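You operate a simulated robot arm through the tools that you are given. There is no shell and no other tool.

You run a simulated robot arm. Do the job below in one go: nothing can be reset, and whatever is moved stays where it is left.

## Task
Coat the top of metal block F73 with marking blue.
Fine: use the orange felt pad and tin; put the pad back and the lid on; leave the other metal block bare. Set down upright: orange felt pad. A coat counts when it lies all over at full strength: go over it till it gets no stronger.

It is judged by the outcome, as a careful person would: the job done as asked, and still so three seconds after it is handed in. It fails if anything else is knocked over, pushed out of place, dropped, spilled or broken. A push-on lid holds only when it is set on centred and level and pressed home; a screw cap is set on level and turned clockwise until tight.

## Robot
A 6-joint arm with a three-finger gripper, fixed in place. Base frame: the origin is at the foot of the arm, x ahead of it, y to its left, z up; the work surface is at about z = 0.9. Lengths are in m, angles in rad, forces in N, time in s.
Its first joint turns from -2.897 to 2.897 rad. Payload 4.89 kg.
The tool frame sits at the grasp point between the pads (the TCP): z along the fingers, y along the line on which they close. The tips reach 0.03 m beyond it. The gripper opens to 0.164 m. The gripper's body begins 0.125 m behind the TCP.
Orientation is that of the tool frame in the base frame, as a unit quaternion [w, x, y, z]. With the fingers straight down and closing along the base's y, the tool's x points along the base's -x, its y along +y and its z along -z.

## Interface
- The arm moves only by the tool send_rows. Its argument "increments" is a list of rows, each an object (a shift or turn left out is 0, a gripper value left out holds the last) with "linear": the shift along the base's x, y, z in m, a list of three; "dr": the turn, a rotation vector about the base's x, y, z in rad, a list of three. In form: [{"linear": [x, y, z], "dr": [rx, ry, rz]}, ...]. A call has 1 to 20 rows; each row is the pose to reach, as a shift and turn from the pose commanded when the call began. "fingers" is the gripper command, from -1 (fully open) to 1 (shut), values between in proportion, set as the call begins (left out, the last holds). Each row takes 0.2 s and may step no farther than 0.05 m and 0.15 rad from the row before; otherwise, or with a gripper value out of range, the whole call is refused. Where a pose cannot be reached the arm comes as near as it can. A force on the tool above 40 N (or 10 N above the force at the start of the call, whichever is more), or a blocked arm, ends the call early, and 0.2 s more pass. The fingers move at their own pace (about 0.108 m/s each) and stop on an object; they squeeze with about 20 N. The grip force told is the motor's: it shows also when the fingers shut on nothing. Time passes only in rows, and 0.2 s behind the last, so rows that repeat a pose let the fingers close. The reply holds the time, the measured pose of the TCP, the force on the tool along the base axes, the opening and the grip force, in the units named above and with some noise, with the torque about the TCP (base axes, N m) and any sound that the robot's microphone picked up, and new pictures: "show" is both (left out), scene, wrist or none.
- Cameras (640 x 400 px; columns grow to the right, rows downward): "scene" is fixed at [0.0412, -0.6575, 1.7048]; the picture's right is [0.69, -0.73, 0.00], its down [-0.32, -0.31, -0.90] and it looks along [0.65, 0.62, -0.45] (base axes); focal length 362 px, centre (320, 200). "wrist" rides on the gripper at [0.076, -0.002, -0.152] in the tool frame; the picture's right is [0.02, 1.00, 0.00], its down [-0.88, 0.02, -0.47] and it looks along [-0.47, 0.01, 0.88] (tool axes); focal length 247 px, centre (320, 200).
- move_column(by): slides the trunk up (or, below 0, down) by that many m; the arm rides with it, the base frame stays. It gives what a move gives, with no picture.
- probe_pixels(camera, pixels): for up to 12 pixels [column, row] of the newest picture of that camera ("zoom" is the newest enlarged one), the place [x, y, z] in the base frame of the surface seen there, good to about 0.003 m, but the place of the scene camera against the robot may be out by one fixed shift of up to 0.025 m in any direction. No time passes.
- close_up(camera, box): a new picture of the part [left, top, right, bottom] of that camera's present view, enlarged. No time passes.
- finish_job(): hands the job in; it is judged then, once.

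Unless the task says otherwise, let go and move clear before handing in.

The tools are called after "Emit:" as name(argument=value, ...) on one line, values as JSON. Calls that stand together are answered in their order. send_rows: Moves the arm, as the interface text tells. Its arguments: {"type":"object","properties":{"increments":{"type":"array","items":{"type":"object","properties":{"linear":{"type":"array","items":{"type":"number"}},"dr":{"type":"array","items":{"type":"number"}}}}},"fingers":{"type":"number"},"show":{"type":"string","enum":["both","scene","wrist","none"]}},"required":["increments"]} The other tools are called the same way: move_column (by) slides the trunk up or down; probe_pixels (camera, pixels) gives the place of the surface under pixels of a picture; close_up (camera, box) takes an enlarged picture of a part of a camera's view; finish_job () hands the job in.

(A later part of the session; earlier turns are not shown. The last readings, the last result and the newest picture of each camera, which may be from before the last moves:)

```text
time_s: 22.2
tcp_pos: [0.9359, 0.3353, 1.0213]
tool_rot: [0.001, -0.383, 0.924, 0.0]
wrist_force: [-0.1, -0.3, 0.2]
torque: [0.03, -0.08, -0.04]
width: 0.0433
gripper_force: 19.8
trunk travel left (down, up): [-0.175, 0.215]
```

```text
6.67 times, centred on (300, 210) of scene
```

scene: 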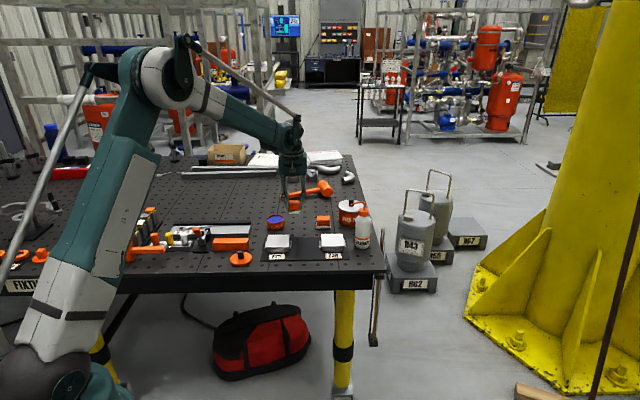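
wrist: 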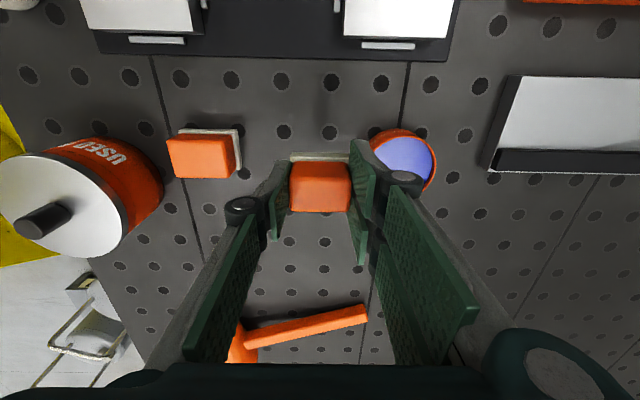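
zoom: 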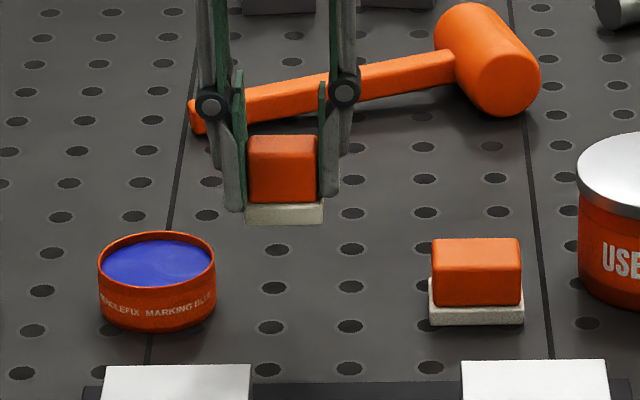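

The pad is held level and the tin is untouched. I'll move over the tin, felt still above the rim.

Emit:
send_rows(increments=[{"linear": [-0.017, 0.024, 0]}, {"linear": [-0.034, 0.048, 0]}, {"linear": [-0.0503, 0.071, 0]}, {"linear": [-0.0503, 0.071, -0.015]}, {"linear": [-0.0503, 0.071, -0.015]}], show="both")

Emit:
close_up(camera="scene", box=[250, 190, 300, 232])

Emit:
close_up(camera="wrist", box=[250, 120, 390, 230])

```text
time_s: 23.4
tcp_pos: [0.8885, 0.4032, 1.005]
tool_rot: [-0.001, -0.382, 0.924, 0.0]
wrist_force: [0.4, 0.1, -0.7]
torque: [-0.02, -0.02, 0.03]
width: 0.0434
gripper_force: 19.9
trunk travel left (down, up): [-0.175, 0.215]
```

scene: 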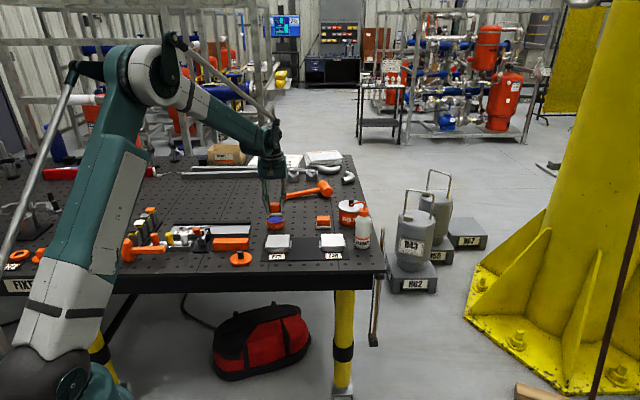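
wrist: 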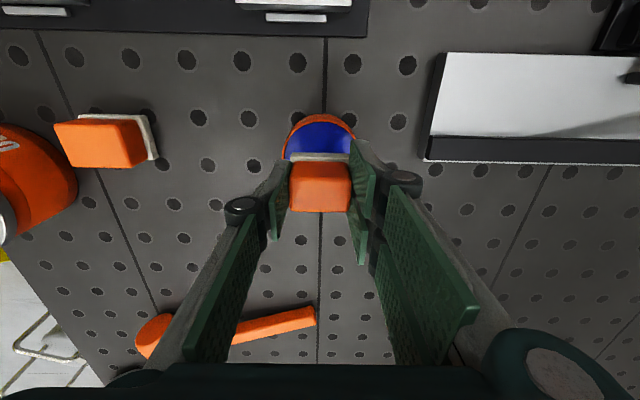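

```text
9.52 times, centred on (275, 211) of scene
```

zoom: 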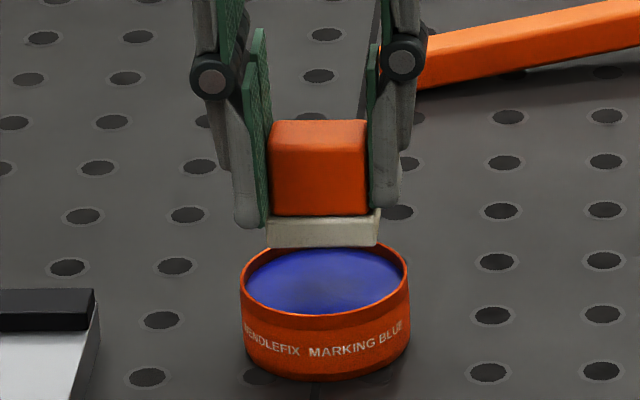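

```text
3.64 times, centred on (320, 175) of wrist
```

zoom: 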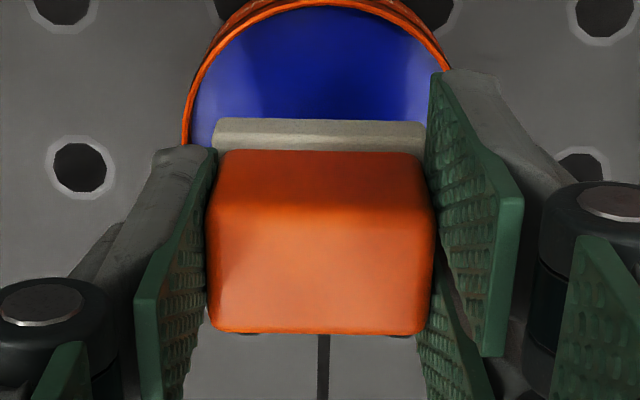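

The felt is centred over the ink. I'll lower it into the tin, watching for contact near z_felt≈0.930.

Emit:
send_rows(increments=[{"linear": [0, 0, -0.012]}, {"linear": [0, 0, -0.019]}, {"linear": [0, 0, -0.023]}, {"linear": [0, 0, -0.025]}, {"linear": [0, 0, -0.025]}], show="scene")

Emit:
close_up(camera="scene", box=[250, 190, 300, 232])

```text
time_s: 24.6
tcp_pos: [0.8881, 0.4055, 0.9785]
tool_rot: [0.0, -0.383, 0.924, 0.0]
wrist_force: [0.0, -0.5, -0.7]
torque: [0.02, 0.02, 0.0]
width: 0.0436
gripper_force: 20.2
trunk travel left (down, up): [-0.175, 0.215]
```

scene: 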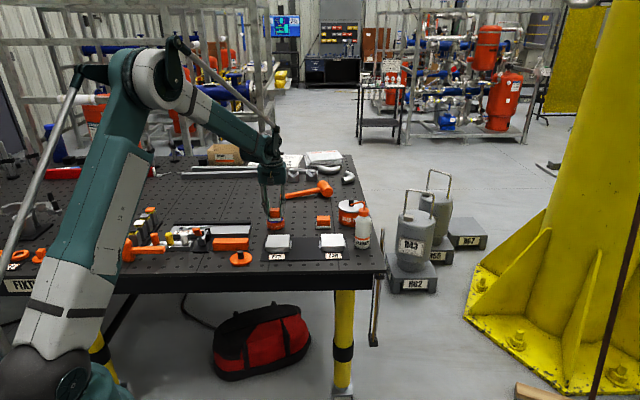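

```text
9.52 times, centred on (275, 211) of scene
```

zoom: 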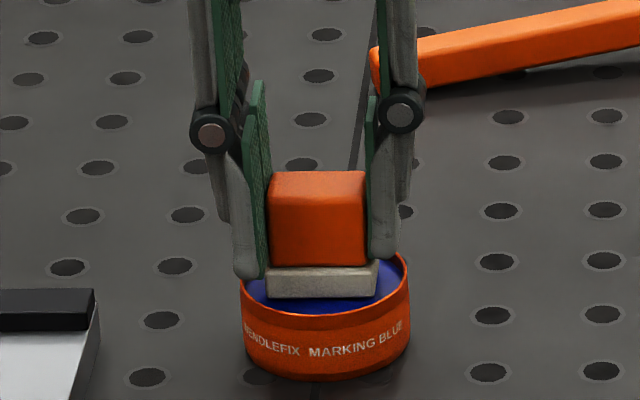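

The felt is at the ink with no force yet. I'll press another 2–3 mm gently.

Emit:
send_rows(increments=[{"linear": [0, 0, -0.001]}, {"linear": [0, 0, -0.002]}, {"linear": [0, 0, -0.003]}, {"linear": [0, 0, -0.003]}], show="none")

Emit:
close_up(camera="scene", box=[250, 190, 300, 232])

```text
time_s: 25.6
tcp_pos: [0.8866, 0.4049, 0.977]
tool_rot: [0.001, -0.382, 0.924, 0.0]
wrist_force: [6.0, 1.6, 18.8]
torque: [0.14, -0.22, -0.01]
width: 0.0434
gripper_force: 20.2
trunk travel left (down, up): [-0.175, 0.215]
```

```text
9.52 times, centred on (275, 211) of scene
```

zoom: 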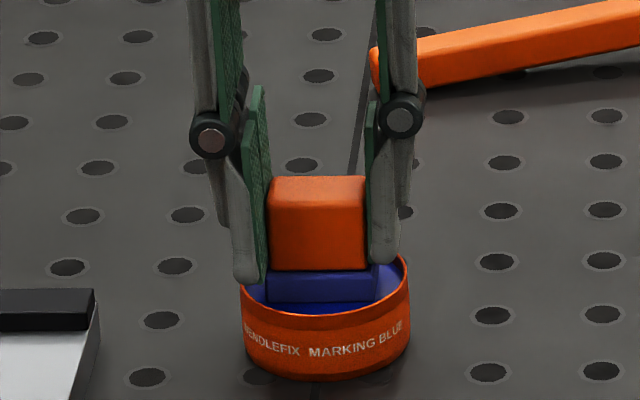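

The felt turned blue (18.8 N contact), so it is loaded. I'll lift it out straight and carry it over F73, hovering above the top.

Emit:
send_rows(increments=[{"linear": [0, 0, 0.0]}, {"linear": [0, 0, 0.005]}, {"linear": [0, 0, 0.02]}, {"linear": [0, 0, 0.045]}, {"linear": [-0.024, -0.033, 0.045]}, {"linear": [-0.048, -0.066, 0.045]}, {"linear": [-0.072, -0.099, 0.045]}, {"linear": [-0.095, -0.131, 0.045]}, {"linear": [-0.095, -0.131, 0.03]}, {"linear": [-0.095, -0.131, 0.03]}], show="both")

Emit:
close_up(camera="scene", box=[245, 195, 315, 265])

Emit:
close_up(camera="wrist", box=[220, 80, 420, 260])

```text
time_s: 27.8
tcp_pos: [0.7929, 0.2746, 1.0074]
tool_rot: [0.0, -0.383, 0.924, 0.0]
wrist_force: [-0.3, 0.0, -0.7]
torque: [0.04, -0.04, -0.01]
width: 0.0431
gripper_force: 19.7
trunk travel left (down, up): [-0.175, 0.215]
```

scene: 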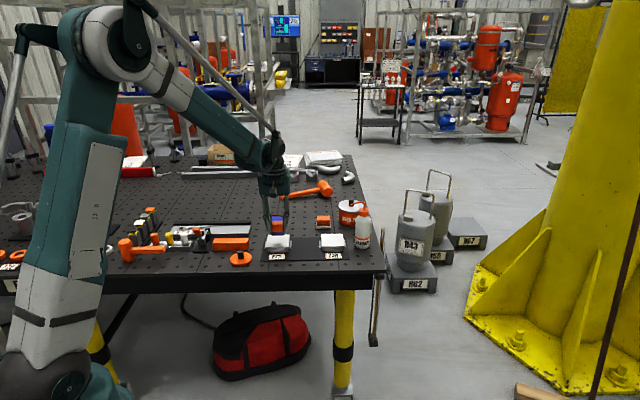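
wrist: 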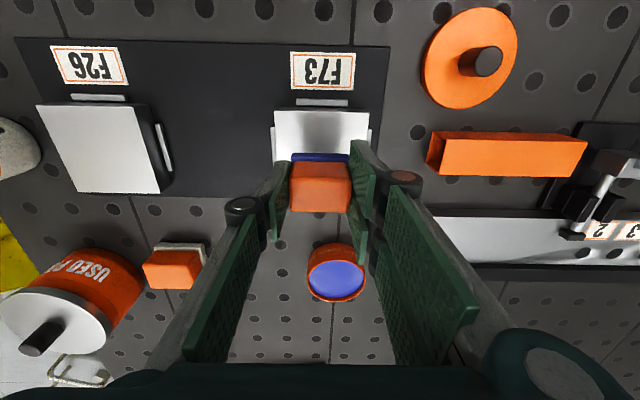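

```text
5.71 times, centred on (280, 230) of scene
```

zoom: 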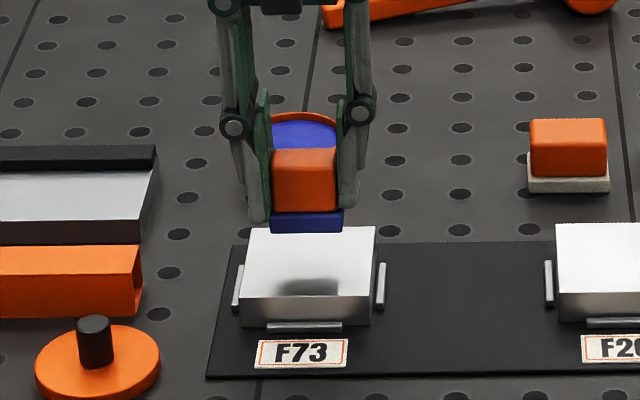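

```text
2.22 times, centred on (320, 170) of wrist
```

zoom: 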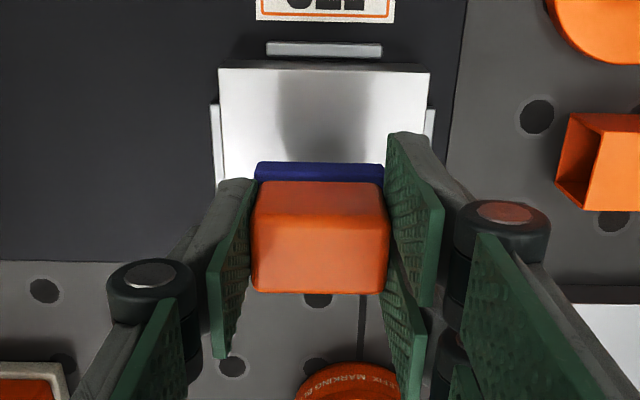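

The blue felt hovers over F73 and the block's front edge is visible at zoom (220,70)–(428,72). I'll probe its edges for precise stroke limits.

Emit:
probe_pixels(camera="zoom", pixels=[[223, 76], [424, 76], [225, 130], [426, 120], [325, 76], [230, 170], [325, 130], [212, 150], [432, 125], [325, 50], [260, 100], [390, 100]])

```text
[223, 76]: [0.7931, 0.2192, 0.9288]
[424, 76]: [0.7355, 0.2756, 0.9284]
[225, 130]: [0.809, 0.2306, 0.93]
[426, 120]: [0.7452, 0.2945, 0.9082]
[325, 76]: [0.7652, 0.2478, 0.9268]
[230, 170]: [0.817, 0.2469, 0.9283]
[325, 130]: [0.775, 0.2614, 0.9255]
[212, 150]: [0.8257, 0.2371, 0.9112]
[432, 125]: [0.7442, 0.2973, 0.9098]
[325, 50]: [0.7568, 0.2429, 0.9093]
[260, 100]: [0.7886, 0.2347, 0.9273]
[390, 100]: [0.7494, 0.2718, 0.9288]
```

The block's top centre agrees with the present tool position to about 1 mm. I'll go to the front-left start of the first lane and creep down to contact.

Emit:
send_rows(increments=[{"linear": [-0.0311, -0.0057, 0]}, {"linear": [-0.0311, -0.0057, -0.018]}, {"linear": [-0.0311, -0.0057, -0.026]}, {"linear": [-0.0311, -0.0057, -0.028]}, {"linear": [-0.0311, -0.0057, -0.028]}], show="none")

```text
time_s: 29.0
tcp_pos: [0.7617, 0.2685, 0.9772]
tool_rot: [0.0, -0.383, 0.924, 0.0]
wrist_force: [-0.2, -0.8, 0.3]
torque: [-0.01, 0.0, -0.02]
width: 0.0434
gripper_force: 19.8
trunk travel left (down, up): [-0.175, 0.215]
```

Emit:
send_rows(increments=[{"linear": [0, 0, -0.0007]}, {"linear": [0, 0, -0.0014]}, {"linear": [0, 0, -0.002]}, {"linear": [0, 0, -0.002]}], show="none")

```text
time_s: 30.0
tcp_pos: [0.7617, 0.2683, 0.9769]
tool_rot: [0.0, -0.383, 0.924, 0.001]
wrist_force: [0.7, 1.6, 6.6]
torque: [0.05, -0.03, -0.02]
width: 0.0434
gripper_force: 20.5
trunk travel left (down, up): [-0.175, 0.215]
```

Contact force is 6.6 N. I'll sweep three lanes front-to-back over the top at this light pressure, then look.

Emit:
send_rows(increments=[{"linear": [0.0094, 0.0094, 0]}, {"linear": [0.0187, 0.0187, 0]}, {"linear": [0.0283, 0.0283, 0]}, {"linear": [0.0375, 0.0375, 0]}, {"linear": [0.0502, 0.0248, 0]}, {"linear": [0.041, 0.0156, 0]}, {"linear": [0.0314, 0.006, 0]}, {"linear": [0.0221, -0.0033, 0]}, {"linear": [0.0127, -0.0127, 0]}, {"linear": [0.0255, -0.0255, 0]}, {"linear": [0.0349, -0.0161, 0]}, {"linear": [0.0442, -0.0068, 0]}, {"linear": [0.0538, 0.0028, 0]}, {"linear": [0.063, 0.012, 0]}, {"linear": [0.063, 0.012, 0]}], show="both")

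Emit:
close_up(camera="scene", box=[245, 205, 315, 265])

Emit:
close_up(camera="wrist", box=[220, 80, 420, 260])

```text
time_s: 33.2
tcp_pos: [0.8242, 0.2796, 0.9746]
tool_rot: [0.0, -0.383, 0.924, 0.0]
wrist_force: [-0.1, 0.2, 0.0]
torque: [-0.01, 0.03, 0.0]
width: 0.0434
gripper_force: 20.6
trunk travel left (down, up): [-0.175, 0.215]
```

scene: 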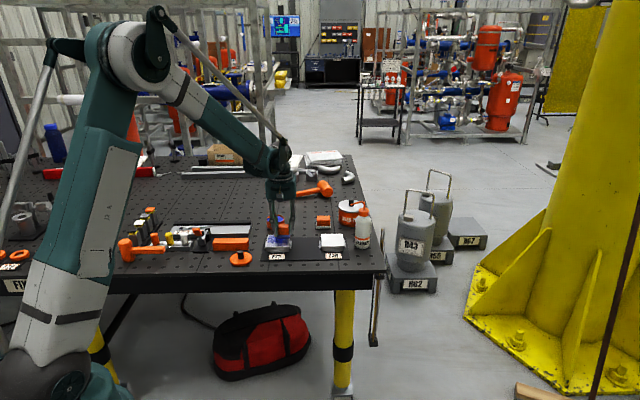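
wrist: 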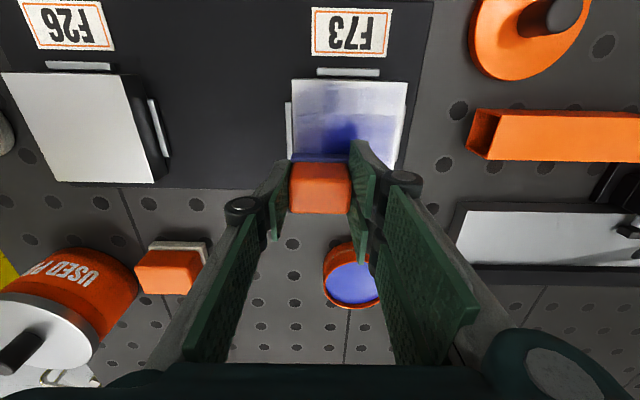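

```text
6.67 times, centred on (280, 235) of scene
```

zoom: 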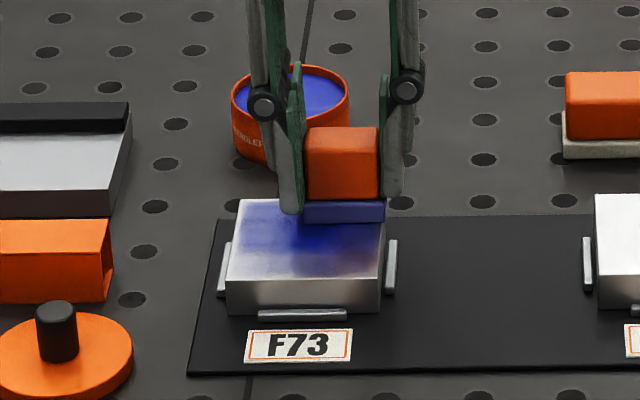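

```text
2.22 times, centred on (320, 170) of wrist
```

zoom: 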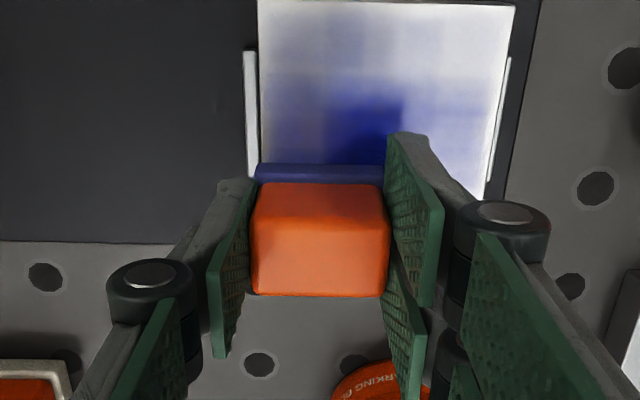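

Blue is going on: strongest near the centre, faint at the front and edges, and the force at the end had dropped to ~0. I'll press a bit lower here to find contact again.

Emit:
send_rows(increments=[{"linear": [0, 0, -0.0005]}, {"linear": [0, 0, -0.001]}, {"linear": [0, 0, -0.001]}], show="none")

```text
time_s: 34.0
tcp_pos: [0.8245, 0.2804, 0.9751]
tool_rot: [0.001, -0.384, 0.923, 0.0]
wrist_force: [4.0, 1.9, 12.6]
torque: [0.09, -0.16, 0.01]
width: 0.0437
gripper_force: 20.4
trunk travel left (down, up): [-0.175, 0.215]
```

Contact force is back at 12.6 N. I'll run a wider raster that takes the pad out over the edges: lanes at u=+0.030, +0.015 and 0 first.

Emit:
send_rows(increments=[{"linear": [0.0134, -0.0035, 0]}, {"linear": [0.0035, -0.0134, 0]}, {"linear": [-0.0064, -0.0233, 0]}, {"linear": [-0.0163, -0.0332, 0.0002]}, {"linear": [-0.0262, -0.0431, 0.0003]}, {"linear": [-0.0346, -0.0516, 0.0003]}, {"linear": [-0.0453, -0.041, 0.0003]}, {"linear": [-0.0368, -0.0325, 0.0003]}, {"linear": [-0.0269, -0.0226, 0.0002]}, {"linear": [-0.017, -0.0127, 0]}, {"linear": [-0.0071, -0.0028, 0]}, {"linear": [0.0028, 0.0071, 0]}, {"linear": [-0.0078, 0.0177, 0]}, {"linear": [-0.0177, 0.0078, 0]}, {"linear": [-0.0276, -0.0021, 0]}, {"linear": [-0.0375, -0.012, 0.0002]}, {"linear": [-0.0474, -0.0219, 0.0003]}, {"linear": [-0.0559, -0.0304, 0.0003]}], show="none")

```text
time_s: 37.8
tcp_pos: [0.7673, 0.249, 0.9744]
tool_rot: [0.0, -0.383, 0.924, -0.001]
wrist_force: [1.2, 1.4, 15.1]
torque: [0.1, -0.04, -0.01]
width: 0.0434
gripper_force: 19.3
trunk travel left (down, up): [-0.175, 0.215]
```

Force 15 N, steady. Now lanes u=−0.015 and −0.030, then lift off to inspect.

Emit:
send_rows(increments=[{"linear": [-0.0106, 0.0106, 0]}, {"linear": [-0.0021, 0.0191, 0]}, {"linear": [0.0078, 0.029, -0.0001]}, {"linear": [0.0177, 0.0389, -0.0003]}, {"linear": [0.0276, 0.0488, -0.0003]}, {"linear": [0.0375, 0.0587, -0.0003]}, {"linear": [0.0269, 0.0693, -0.0003]}, {"linear": [0.017, 0.0594, -0.0003]}, {"linear": [0.0071, 0.0495, -0.0003]}, {"linear": [-0.0028, 0.0396, -0.0001]}, {"linear": [-0.0127, 0.0297, 0]}, {"linear": [-0.0212, 0.0212, 0]}, {"linear": [-0.0212, 0.0212, 0.004]}, {"linear": [-0.0212, 0.0212, 0.03]}, {"linear": [0.01, 0.03, 0.05]}, {"linear": [0.045, 0.055, 0.06]}, {"linear": [0.045, 0.055, 0.06]}], show="both")

Emit:
close_up(camera="wrist", box=[220, 60, 420, 220])

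Emit:
close_up(camera="scene", box=[245, 205, 315, 265])

```text
time_s: 41.4
tcp_pos: [0.8148, 0.3042, 1.0371]
tool_rot: [0.0, -0.383, 0.924, 0.0]
wrist_force: [0.1, 0.3, -0.5]
torque: [0.02, 0.06, 0.01]
width: 0.0433
gripper_force: 19.7
trunk travel left (down, up): [-0.175, 0.215]
```

scene: 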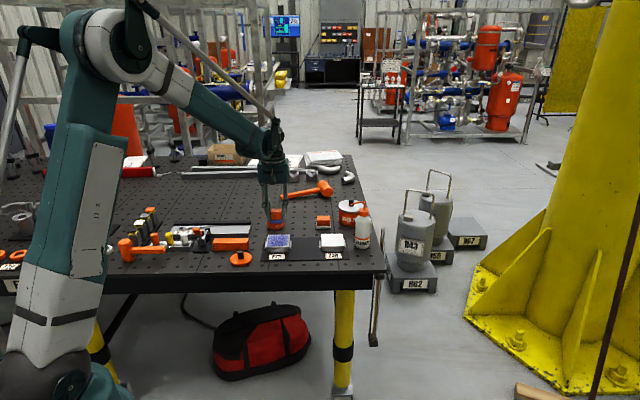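
wrist: 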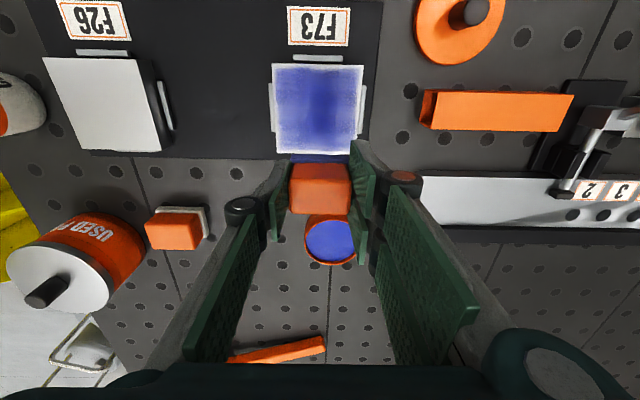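

```text
2.50 times, centred on (320, 140) of wrist
```

zoom: 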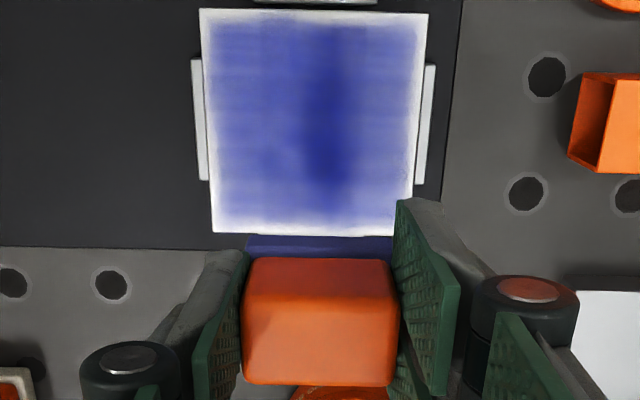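

```text
6.67 times, centred on (280, 235) of scene
```

zoom: 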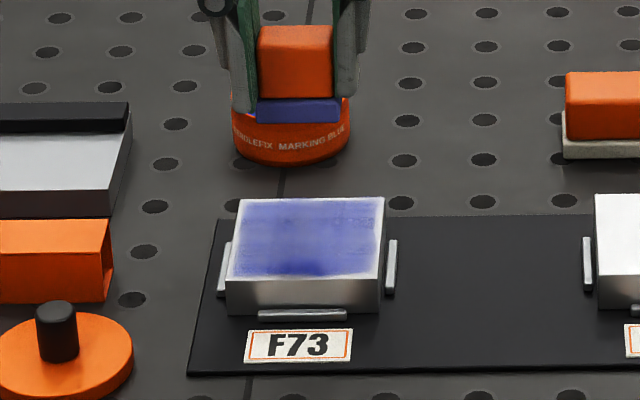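

The whole top is tinted now but with pale margins (e.g. zoom 205,120 and 320,15) and the felt has paled, so it needs re-inking. I'll dip again and hold a moment.

Emit:
send_rows(increments=[{"linear": [0.0247, 0.0333, 0]}, {"linear": [0.0494, 0.0667, 0]}, {"linear": [0.074, 0.1, 0]}, {"linear": [0.074, 0.1, -0.03]}, {"linear": [0.074, 0.1, -0.05]}, {"linear": [0.074, 0.1, -0.057]}, {"linear": [0.074, 0.1, -0.059]}, {"linear": [0.074, 0.1, -0.0595]}, {"linear": [0.074, 0.1, -0.0595]}, {"linear": [0.074, 0.1, -0.0595]}], show="scene")

Emit:
close_up(camera="scene", box=[250, 190, 300, 232])

```text
time_s: 43.6
tcp_pos: [0.8869, 0.4031, 0.9748]
tool_rot: [0.001, -0.383, 0.924, 0.0]
wrist_force: [-1.0, -1.0, -1.2]
torque: [-0.02, 0.01, 0.01]
width: 0.0434
gripper_force: 19.6
trunk travel left (down, up): [-0.175, 0.215]
```

scene: 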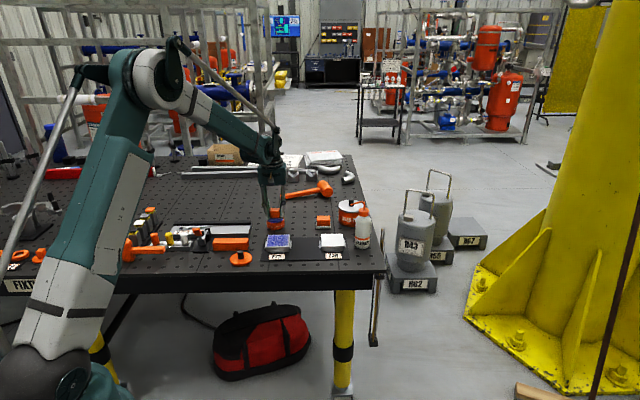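

```text
9.52 times, centred on (275, 211) of scene
```

zoom: 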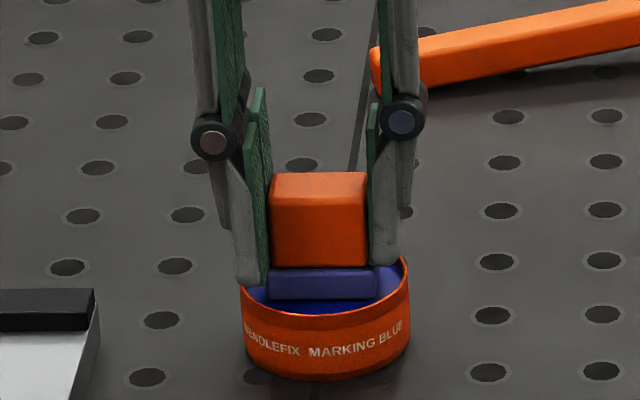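

No force at the earlier dip height, so the pad has slid up slightly in the grip. I'll press down another 1–2 mm until contact shows.

Emit:
send_rows(increments=[{"linear": [0, 0, -0.0007]}, {"linear": [0, 0, -0.0013]}, {"linear": [0, 0, -0.0018]}, {"linear": [0, 0, -0.0018]}], show="none")

Emit:
close_up(camera="scene", box=[250, 190, 300, 232])

```text
time_s: 44.6
tcp_pos: [0.8863, 0.4036, 0.9745]
tool_rot: [0.0, -0.383, 0.924, 0.0]
wrist_force: [0.6, 0.2, 0.6]
torque: [0.0, 0.04, -0.03]
width: 0.0435
gripper_force: 20.2
trunk travel left (down, up): [-0.175, 0.215]
```

```text
9.52 times, centred on (275, 211) of scene
```

zoom: 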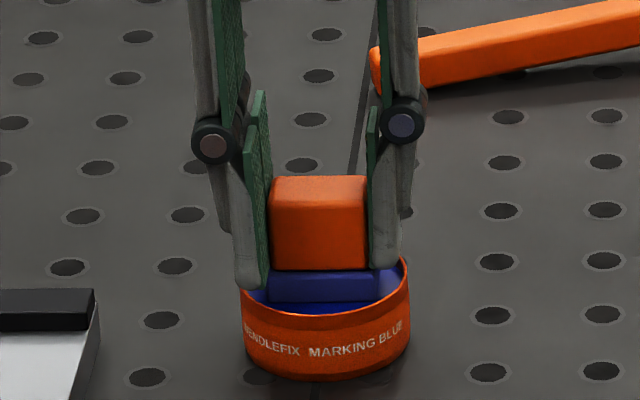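

Felt is dark blue again but the force is near zero; I'll press another millimetre and hold to be sure it loads.

Emit:
send_rows(increments=[{"linear": [0, 0, -0.0006]}, {"linear": [0, 0, -0.0012]}, {"linear": [0, 0, -0.0012]}, {"linear": [0, 0, -0.0012]}], show="none")

Emit:
close_up(camera="scene", box=[250, 190, 300, 232])

```text
time_s: 45.6
tcp_pos: [0.885, 0.4036, 0.9739]
tool_rot: [-0.001, -0.383, 0.924, -0.001]
wrist_force: [5.4, -0.6, 18.8]
torque: [-0.03, -0.23, 0.02]
width: 0.0436
gripper_force: 20.5
trunk travel left (down, up): [-0.175, 0.215]
```

```text
9.52 times, centred on (275, 211) of scene
```

zoom: 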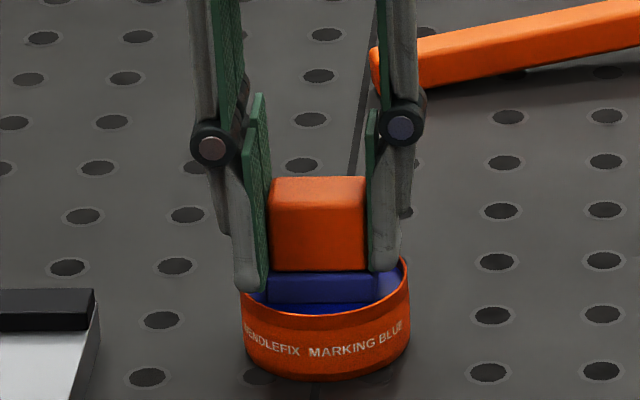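

The felt is fully loaded again; because the pad slides up a little under heavy pressure, I'll use lighter pressure on the block. Moving back to F73's front-left corner and approaching.

Emit:
send_rows(increments=[{"linear": [0, 0, 0.004]}, {"linear": [0, 0, 0.02]}, {"linear": [0, 0, 0.045]}, {"linear": [-0.033, -0.033, 0.045]}, {"linear": [-0.066, -0.066, 0.045]}, {"linear": [-0.099, -0.1, 0.045]}, {"linear": [-0.1325, -0.1331, 0.045]}, {"linear": [-0.1325, -0.1331, 0.015]}, {"linear": [-0.1325, -0.1331, 0.004]}, {"linear": [-0.1325, -0.1331, 0.002]}, {"linear": [-0.1325, -0.1331, 0.001]}, {"linear": [-0.1325, -0.1331, 0.001]}], show="none")

```text
time_s: 48.2
tcp_pos: [0.7546, 0.271, 0.9733]
tool_rot: [0.0, -0.383, 0.924, 0.001]
wrist_force: [0.5, 0.4, -0.9]
torque: [-0.02, 0.05, 0.01]
width: 0.0432
gripper_force: 20.1
trunk travel left (down, up): [-0.175, 0.215]
```

Emit:
send_rows(increments=[{"linear": [0, 0, -0.0005]}, {"linear": [0, 0, -0.001]}, {"linear": [0, 0, -0.001]}], show="none")

```text
time_s: 49.0
tcp_pos: [0.7551, 0.2708, 0.9728]
tool_rot: [0.0, -0.383, 0.924, 0.001]
wrist_force: [2.9, 2.6, 16.6]
torque: [0.14, -0.11, 0.02]
width: 0.0432
gripper_force: 20.9
trunk travel left (down, up): [-0.175, 0.215]
```

Contact 16.6 N; I'll ease up 0.4 mm and run once round the perimeter so the margins get full felt coverage.

Emit:
send_rows(increments=[{"linear": [-0.0042, 0.0, 0.0004]}, {"linear": [0.0057, -0.0099, 0.0004]}, {"linear": [0.0156, -0.0198, 0.0004]}, {"linear": [0.0255, -0.0297, 0.0004]}, {"linear": [0.0354, -0.0396, 0.0004]}, {"linear": [0.0431, -0.029, 0.0003]}, {"linear": [0.053, -0.0191, 0.0002]}, {"linear": [0.0629, -0.0092, 0.0001]}, {"linear": [0.0714, -0.0007, 0.0001]}, {"linear": [0.0792, 0.0042, 0.0001]}, {"linear": [0.0693, 0.0141, 0.0001]}, {"linear": [0.0594, 0.024, 0.0001]}, {"linear": [0.0495, 0.0339, 0.0001]}, {"linear": [0.0396, 0.0438, 0.0001]}, {"linear": [0.0318, 0.0332, 0.0002]}, {"linear": [0.0219, 0.0233, 0.0003]}, {"linear": [0.012, 0.0134, 0.0004]}, {"linear": [0.0021, 0.0035, 0.0004]}], show="none")

Emit:
close_up(camera="scene", box=[245, 205, 315, 265])

```text
time_s: 52.8
tcp_pos: [0.7546, 0.2736, 0.9726]
tool_rot: [-0.001, -0.383, 0.924, -0.001]
wrist_force: [0.2, 1.0, -1.4]
torque: [-0.04, 0.04, 0.01]
width: 0.0429
gripper_force: 20.3
trunk travel left (down, up): [-0.175, 0.215]
```

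```text
6.67 times, centred on (280, 235) of scene
```

zoom: 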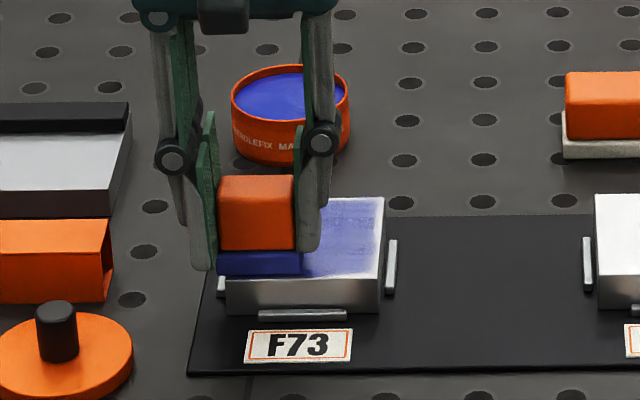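

Force had dropped to ~0 by the end and the margins still look pale (zoom 310,275). I'll press a bit lower and check.

Emit:
send_rows(increments=[{"linear": [0, 0, -0.0005]}, {"linear": [0, 0, -0.001]}, {"linear": [0, 0, -0.001]}], show="none")

```text
time_s: 53.6
tcp_pos: [0.7565, 0.2732, 0.9732]
tool_rot: [0.0, -0.383, 0.924, 0.0]
wrist_force: [-3.1, 0.3, 12.8]
torque: [0.08, 0.09, -0.02]
width: 0.0435
gripper_force: 19.9
trunk travel left (down, up): [-0.175, 0.215]
```

12.8 N now. I'll go round the perimeter the other way, lowering slightly as I go so the contact is kept.

Emit:
send_rows(increments=[{"linear": [0.0092, 0.0106, -0.0001]}, {"linear": [0.0191, 0.0205, -0.0002]}, {"linear": [0.029, 0.0304, -0.0004]}, {"linear": [0.0375, 0.0403, -0.0006]}, {"linear": [0.0474, 0.0304, -0.0007]}, {"linear": [0.0573, 0.0205, -0.0008]}, {"linear": [0.0672, 0.0106, -0.0009]}, {"linear": [0.0771, 0.0007, -0.0009]}, {"linear": [0.0672, -0.0078, -0.0009]}, {"linear": [0.0573, -0.0177, -0.0009]}, {"linear": [0.0474, -0.0276, -0.0009]}, {"linear": [0.0389, -0.0361, -0.0009]}, {"linear": [0.0332, -0.0431, -0.0009]}, {"linear": [0.0233, -0.0332, -0.0009]}, {"linear": [0.0134, -0.0233, -0.0009]}, {"linear": [0.0035, -0.0134, -0.0009]}, {"linear": [-0.0064, -0.0035, -0.0009]}, {"linear": [-0.0064, -0.0035, -0.0009]}], show="none")

Emit:
close_up(camera="scene", box=[245, 205, 315, 265])

```text
time_s: 57.4
tcp_pos: [0.7505, 0.271, 0.9706]
tool_rot: [0.0, -0.383, 0.924, -0.001]
wrist_force: [-2.6, -0.5, 6.7]
torque: [0.0, -0.01, 0.02]
width: 0.0434
gripper_force: 20.3
trunk travel left (down, up): [-0.175, 0.215]
```

```text
6.67 times, centred on (280, 235) of scene
```

zoom: 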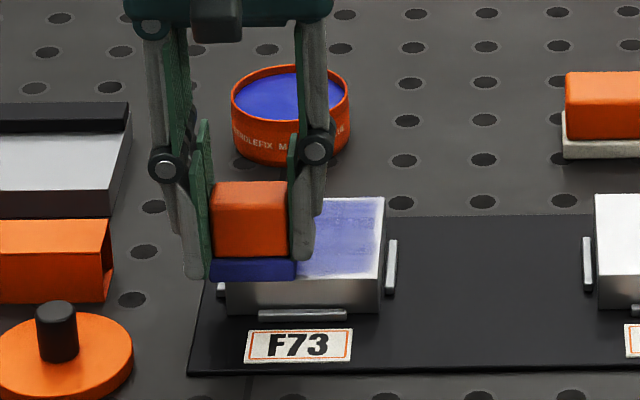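

Contact held (6.7 N). I'll lift and back off to inspect the coat.

Emit:
send_rows(increments=[{"linear": [0, 0, 0.004]}, {"linear": [0, 0, 0.03]}, {"linear": [0.03, 0.02, 0.055]}, {"linear": [0.06, 0.035, 0.065]}, {"linear": [0.06, 0.035, 0.065]}], show="wrist")

Emit:
close_up(camera="wrist", box=[250, 50, 390, 180])

Emit:
close_up(camera="scene", box=[255, 225, 305, 260])

```text
time_s: 58.6
tcp_pos: [0.8115, 0.3056, 1.0349]
tool_rot: [0.001, -0.383, 0.924, 0.0]
wrist_force: [1.2, 0.7, -1.3]
torque: [0.01, 0.1, 0.0]
width: 0.0433
gripper_force: 20.1
trunk travel left (down, up): [-0.175, 0.215]
```

wrist: 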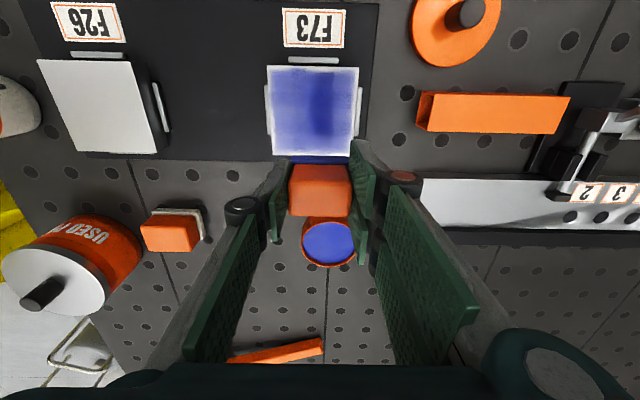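

```text
3.08 times, centred on (320, 115) of wrist
```

zoom: 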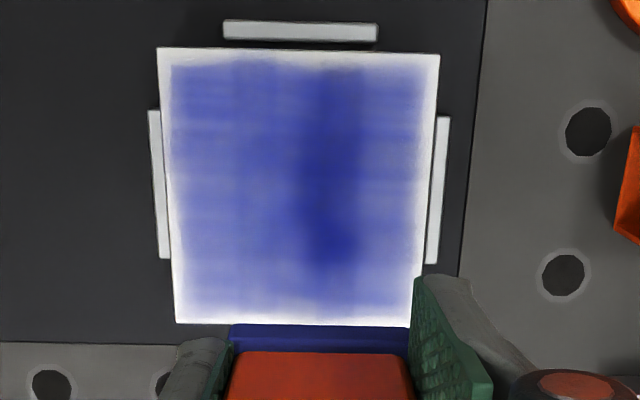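

```text
11.43 times, centred on (280, 242) of scene
```

zoom: 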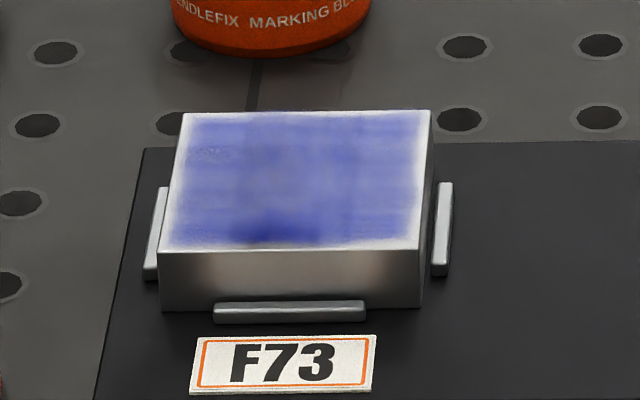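

The top is evenly tinted with one dark band at zoom (330,200), where fresh ink went on twice; a thin pale rim remains. It needs more ink all over, so I'll re-dip now.

Emit:
send_rows(increments=[{"linear": [0.0256, 0.0327, 0]}, {"linear": [0.0512, 0.0654, 0]}, {"linear": [0.0767, 0.0981, 0]}, {"linear": [0.0767, 0.0981, -0.03]}, {"linear": [0.0767, 0.0981, -0.055]}, {"linear": [0.0767, 0.0981, -0.062]}, {"linear": [0.0767, 0.0981, -0.0638]}, {"linear": [0.0767, 0.0981, -0.0648]}, {"linear": [0.0767, 0.0981, -0.0648]}, {"linear": [0.0767, 0.0981, -0.0648]}], show="none")

Emit:
close_up(camera="scene", box=[250, 190, 300, 232])

```text
time_s: 60.8
tcp_pos: [0.8872, 0.4047, 0.9716]
tool_rot: [0.0, -0.383, 0.924, 0.001]
wrist_force: [-0.6, -0.1, 1.0]
torque: [0.04, 0.0, 0.02]
width: 0.0436
gripper_force: 20.0
trunk travel left (down, up): [-0.175, 0.215]
```

```text
9.52 times, centred on (275, 211) of scene
```

zoom: 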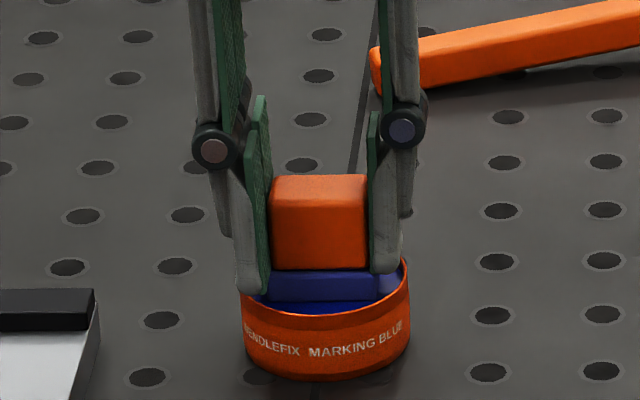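

Barely touching (1 N). Press about 1 mm more and hold for loading.

Emit:
send_rows(increments=[{"linear": [0, 0, -0.0005]}, {"linear": [0, 0, -0.001]}, {"linear": [0, 0, -0.001]}, {"linear": [0, 0, -0.001]}], show="none")

Emit:
close_up(camera="scene", box=[250, 190, 300, 232])

```text
time_s: 61.8
tcp_pos: [0.8858, 0.4044, 0.9709]
tool_rot: [0.002, -0.383, 0.924, 0.0]
wrist_force: [8.8, 0.0, 22.7]
torque: [0.07, -0.3, -0.04]
width: 0.0433
gripper_force: 20.0
trunk travel left (down, up): [-0.175, 0.215]
```

```text
9.52 times, centred on (275, 211) of scene
```

zoom: 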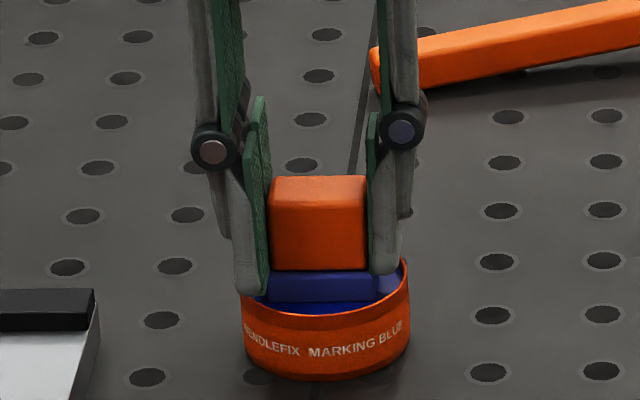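

Loaded (22.7 N). Now back to F73, starting on the weak right side (u=+0.024) from the rear to the front.

Emit:
send_rows(increments=[{"linear": [0, 0, 0.004]}, {"linear": [0, 0, 0.02]}, {"linear": [0, 0, 0.045]}, {"linear": [-0.0185, -0.0418, 0.045]}, {"linear": [-0.037, -0.0836, 0.045]}, {"linear": [-0.0554, -0.1253, 0.045]}, {"linear": [-0.0554, -0.1253, 0.015]}, {"linear": [-0.0554, -0.1253, 0.003]}, {"linear": [-0.0554, -0.1253, 0.0008]}, {"linear": [-0.0554, -0.1253, -0.0003]}, {"linear": [-0.0632, -0.1331, -0.0003]}, {"linear": [-0.071, -0.1409, -0.0003]}, {"linear": [-0.0787, -0.1486, -0.0003]}, {"linear": [-0.0865, -0.1564, -0.0003]}, {"linear": [-0.0943, -0.1642, -0.0003]}, {"linear": [-0.1006, -0.1705, -0.0003]}], show="none")

Emit:
close_up(camera="scene", box=[255, 225, 305, 260])

```text
time_s: 65.2
tcp_pos: [0.7862, 0.2325, 0.9711]
tool_rot: [-0.001, -0.382, 0.924, -0.001]
wrist_force: [3.6, 6.2, 31.9]
torque: [0.41, -0.14, -0.03]
width: 0.0435
gripper_force: 20.2
trunk travel left (down, up): [-0.175, 0.215]
```

```text
11.43 times, centred on (280, 242) of scene
```

zoom: 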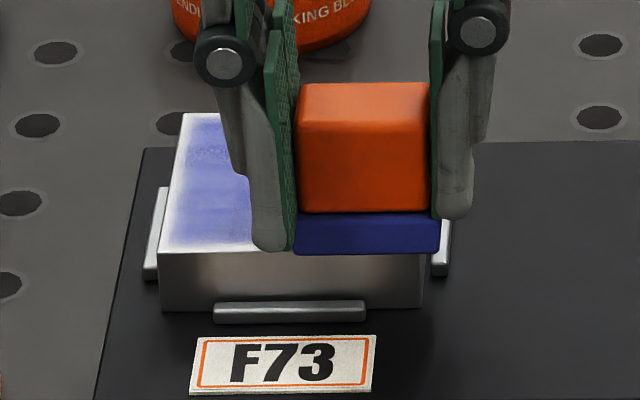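

Force is up to 31.9 N at the front, so I'll ease up ~1.2 mm there and continue lanes u=+0.010 and −0.026, finishing along the front edge.

Emit:
send_rows(increments=[{"linear": [-0.0099, 0.0099, 0.0012]}, {"linear": [-0.0021, 0.0177, 0.0011]}, {"linear": [0.0057, 0.0255, 0.001]}, {"linear": [0.0134, 0.0332, 0.0008]}, {"linear": [0.0212, 0.041, 0.0006]}, {"linear": [0.029, 0.0488, 0.0005]}, {"linear": [0.0354, 0.0552, 0.0004]}, {"linear": [0.0226, 0.0679, 0.0004]}, {"linear": [0.0099, 0.0806, 0.0004]}, {"linear": [0.0035, 0.0742, 0.0005]}, {"linear": [-0.0042, 0.0665, 0.0006]}, {"linear": [-0.012, 0.0587, 0.0008]}, {"linear": [-0.0198, 0.0509, 0.001]}, {"linear": [-0.0276, 0.0431, 0.0011]}, {"linear": [-0.0354, 0.0354, 0.0012]}, {"linear": [-0.0255, 0.0255, 0.0012]}, {"linear": [-0.0156, 0.0156, 0.0012]}, {"linear": [-0.0057, 0.0057, 0.0012]}], show="none")

Emit:
send_rows(increments=[{"linear": [0, 0, 0.004]}, {"linear": [0, 0, 0.03]}, {"linear": [0.02, 0.035, 0.06]}, {"linear": [0.035, 0.06, 0.065]}, {"linear": [0.035, 0.06, 0.065]}], show="wrist")

Emit:
close_up(camera="wrist", box=[250, 50, 390, 180])

Emit:
close_up(camera="scene", box=[255, 225, 305, 260])

```text
time_s: 69.0
tcp_pos: [0.7796, 0.2364, 0.9723]
tool_rot: [0.0, -0.383, 0.924, 0.0]
wrist_force: [-1.5, -0.5, 10.6]
torque: [0.15, 0.15, 0.0]
width: 0.0435
gripper_force: 20.8
trunk travel left (down, up): [-0.175, 0.215]
```

```text
refused: row 3 steps farther than a row can; nothing moved
```

```text
3.08 times, centred on (320, 115) of wrist
```

zoom: 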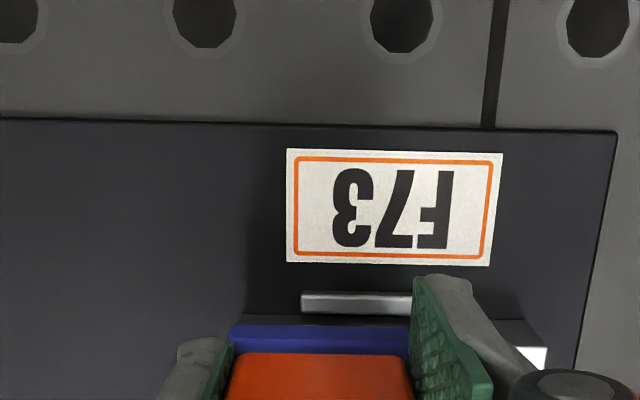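

```text
11.43 times, centred on (280, 242) of scene
```

zoom: 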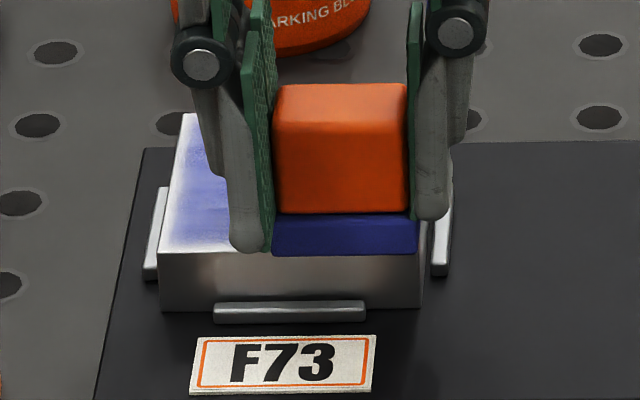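

Contact stayed good (10.6 N). I'll lift and back off for an inspection with smaller steps.

Emit:
send_rows(increments=[{"linear": [0, 0, 0.004]}, {"linear": [0, 0, 0.03]}, {"linear": [0.01, 0.02, 0.06]}, {"linear": [0.03, 0.05, 0.065]}, {"linear": [0.035, 0.06, 0.065]}, {"linear": [0.035, 0.06, 0.065]}], show="wrist")

Emit:
close_up(camera="wrist", box=[250, 50, 390, 180])

Emit:
close_up(camera="scene", box=[255, 225, 305, 260])

```text
time_s: 70.4
tcp_pos: [0.8148, 0.2997, 1.0369]
tool_rot: [0.0, -0.382, 0.924, 0.0]
wrist_force: [-0.2, 1.0, -0.7]
torque: [-0.08, 0.05, -0.01]
width: 0.0434
gripper_force: 19.9
trunk travel left (down, up): [-0.175, 0.215]
```

wrist: 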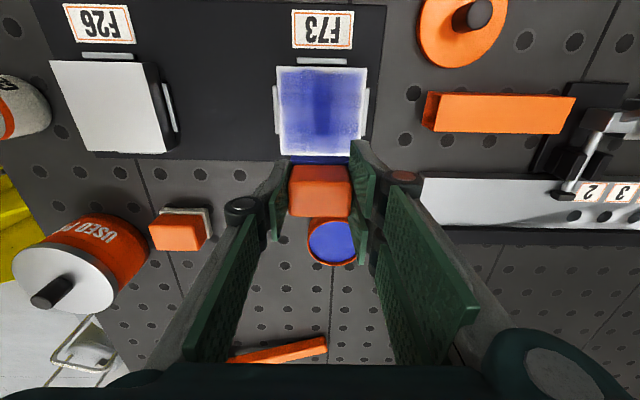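

```text
3.08 times, centred on (320, 115) of wrist
```

zoom: 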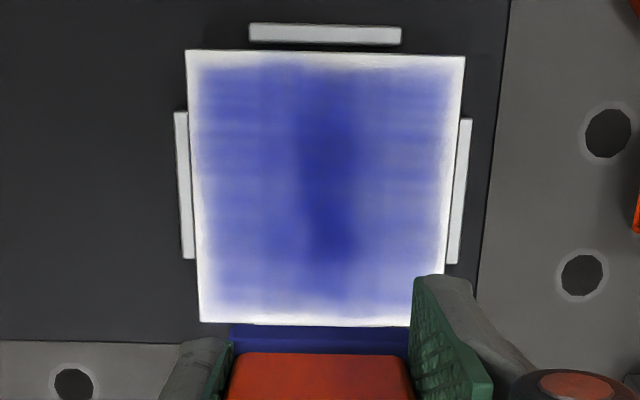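

```text
11.43 times, centred on (280, 242) of scene
```

zoom: 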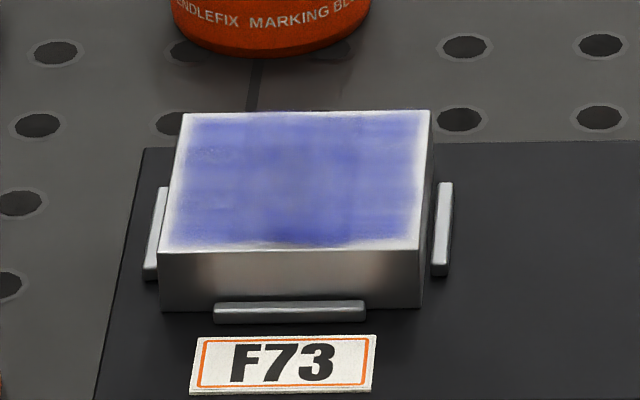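

The dark band seems to follow the gripper's reflection rather than the ink itself. I'll go and re-dip, and look at the block from the scene camera while the hand is away.

Emit:
send_rows(increments=[{"linear": [0.0245, 0.035, 0]}, {"linear": [0.049, 0.07, 0]}, {"linear": [0.0743, 0.1052, 0]}, {"linear": [0.0743, 0.1052, -0.03]}, {"linear": [0.0743, 0.1052, -0.055]}, {"linear": [0.0743, 0.1052, -0.063]}, {"linear": [0.0743, 0.1052, -0.065]}, {"linear": [0.0743, 0.1052, -0.0655]}, {"linear": [0.0743, 0.1052, -0.0655]}], show="none")

Emit:
close_up(camera="scene", box=[260, 225, 300, 258])

Emit:
close_up(camera="scene", box=[250, 190, 300, 232])

```text
time_s: 72.4
tcp_pos: [0.8903, 0.4042, 0.9708]
tool_rot: [0.0, -0.383, 0.924, 0.0]
wrist_force: [-0.3, 0.7, 1.1]
torque: [0.02, 0.06, 0.0]
width: 0.0431
gripper_force: 19.8
trunk travel left (down, up): [-0.175, 0.215]
```

```text
12.12 times, centred on (280, 242) of scene
```

zoom: 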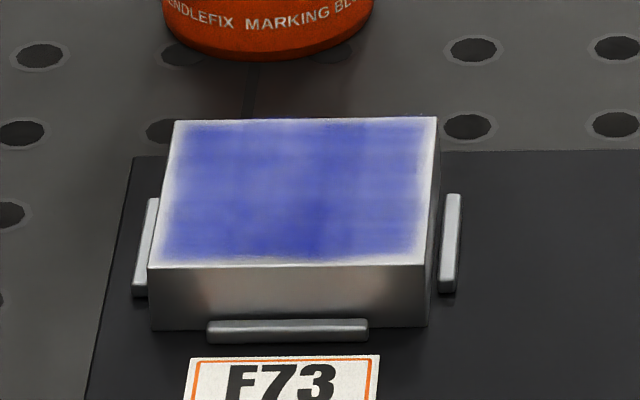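

```text
9.52 times, centred on (275, 211) of scene
```

zoom: 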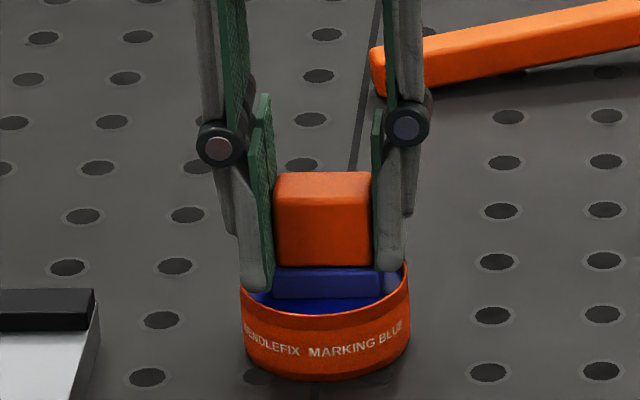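

The coat without reflections is mottled (zoom 260,190 paler) with pale margins, so more is needed. I'll correct x by −3 mm in the tin and press for ink.

Emit:
send_rows(increments=[{"linear": [-0.0029, 0, 0.0005]}, {"linear": [-0.0029, 0, -0.0005]}, {"linear": [-0.0029, 0, -0.001]}, {"linear": [-0.0029, 0, -0.001]}, {"linear": [-0.0029, 0, -0.001]}, {"linear": [-0.0029, 0, -0.001]}], show="none")

```text
time_s: 73.8
tcp_pos: [0.8862, 0.4044, 0.9718]
tool_rot: [0.001, -0.383, 0.924, 0.0]
wrist_force: [7.7, 0.4, 32.4]
torque: [0.14, -0.23, -0.02]
width: 0.0434
gripper_force: 20.4
trunk travel left (down, up): [-0.175, 0.215]
```

Loaded well (32 N, so the pad no longer slips). I'll go to F73's back-right corner and read the contact force there first.

Emit:
send_rows(increments=[{"linear": [0, 0, 0.004]}, {"linear": [0, 0, 0.02]}, {"linear": [0, 0, 0.045]}, {"linear": [-0.0166, -0.0428, 0.045]}, {"linear": [-0.0332, -0.0856, 0.045]}, {"linear": [-0.0498, -0.1285, 0.045]}, {"linear": [-0.0498, -0.1285, 0.015]}, {"linear": [-0.0498, -0.1285, 0.004]}, {"linear": [-0.0498, -0.1285, 0.0015]}, {"linear": [-0.0498, -0.1285, 0.0007]}, {"linear": [-0.0498, -0.1285, 0.0007]}], show="none")

```text
time_s: 76.2
tcp_pos: [0.8367, 0.2762, 0.9706]
tool_rot: [0.001, -0.382, 0.924, 0.001]
wrist_force: [0.2, -0.7, 25.8]
torque: [0.11, 0.18, 0.02]
width: 0.0435
gripper_force: 19.9
trunk travel left (down, up): [-0.175, 0.215]
```

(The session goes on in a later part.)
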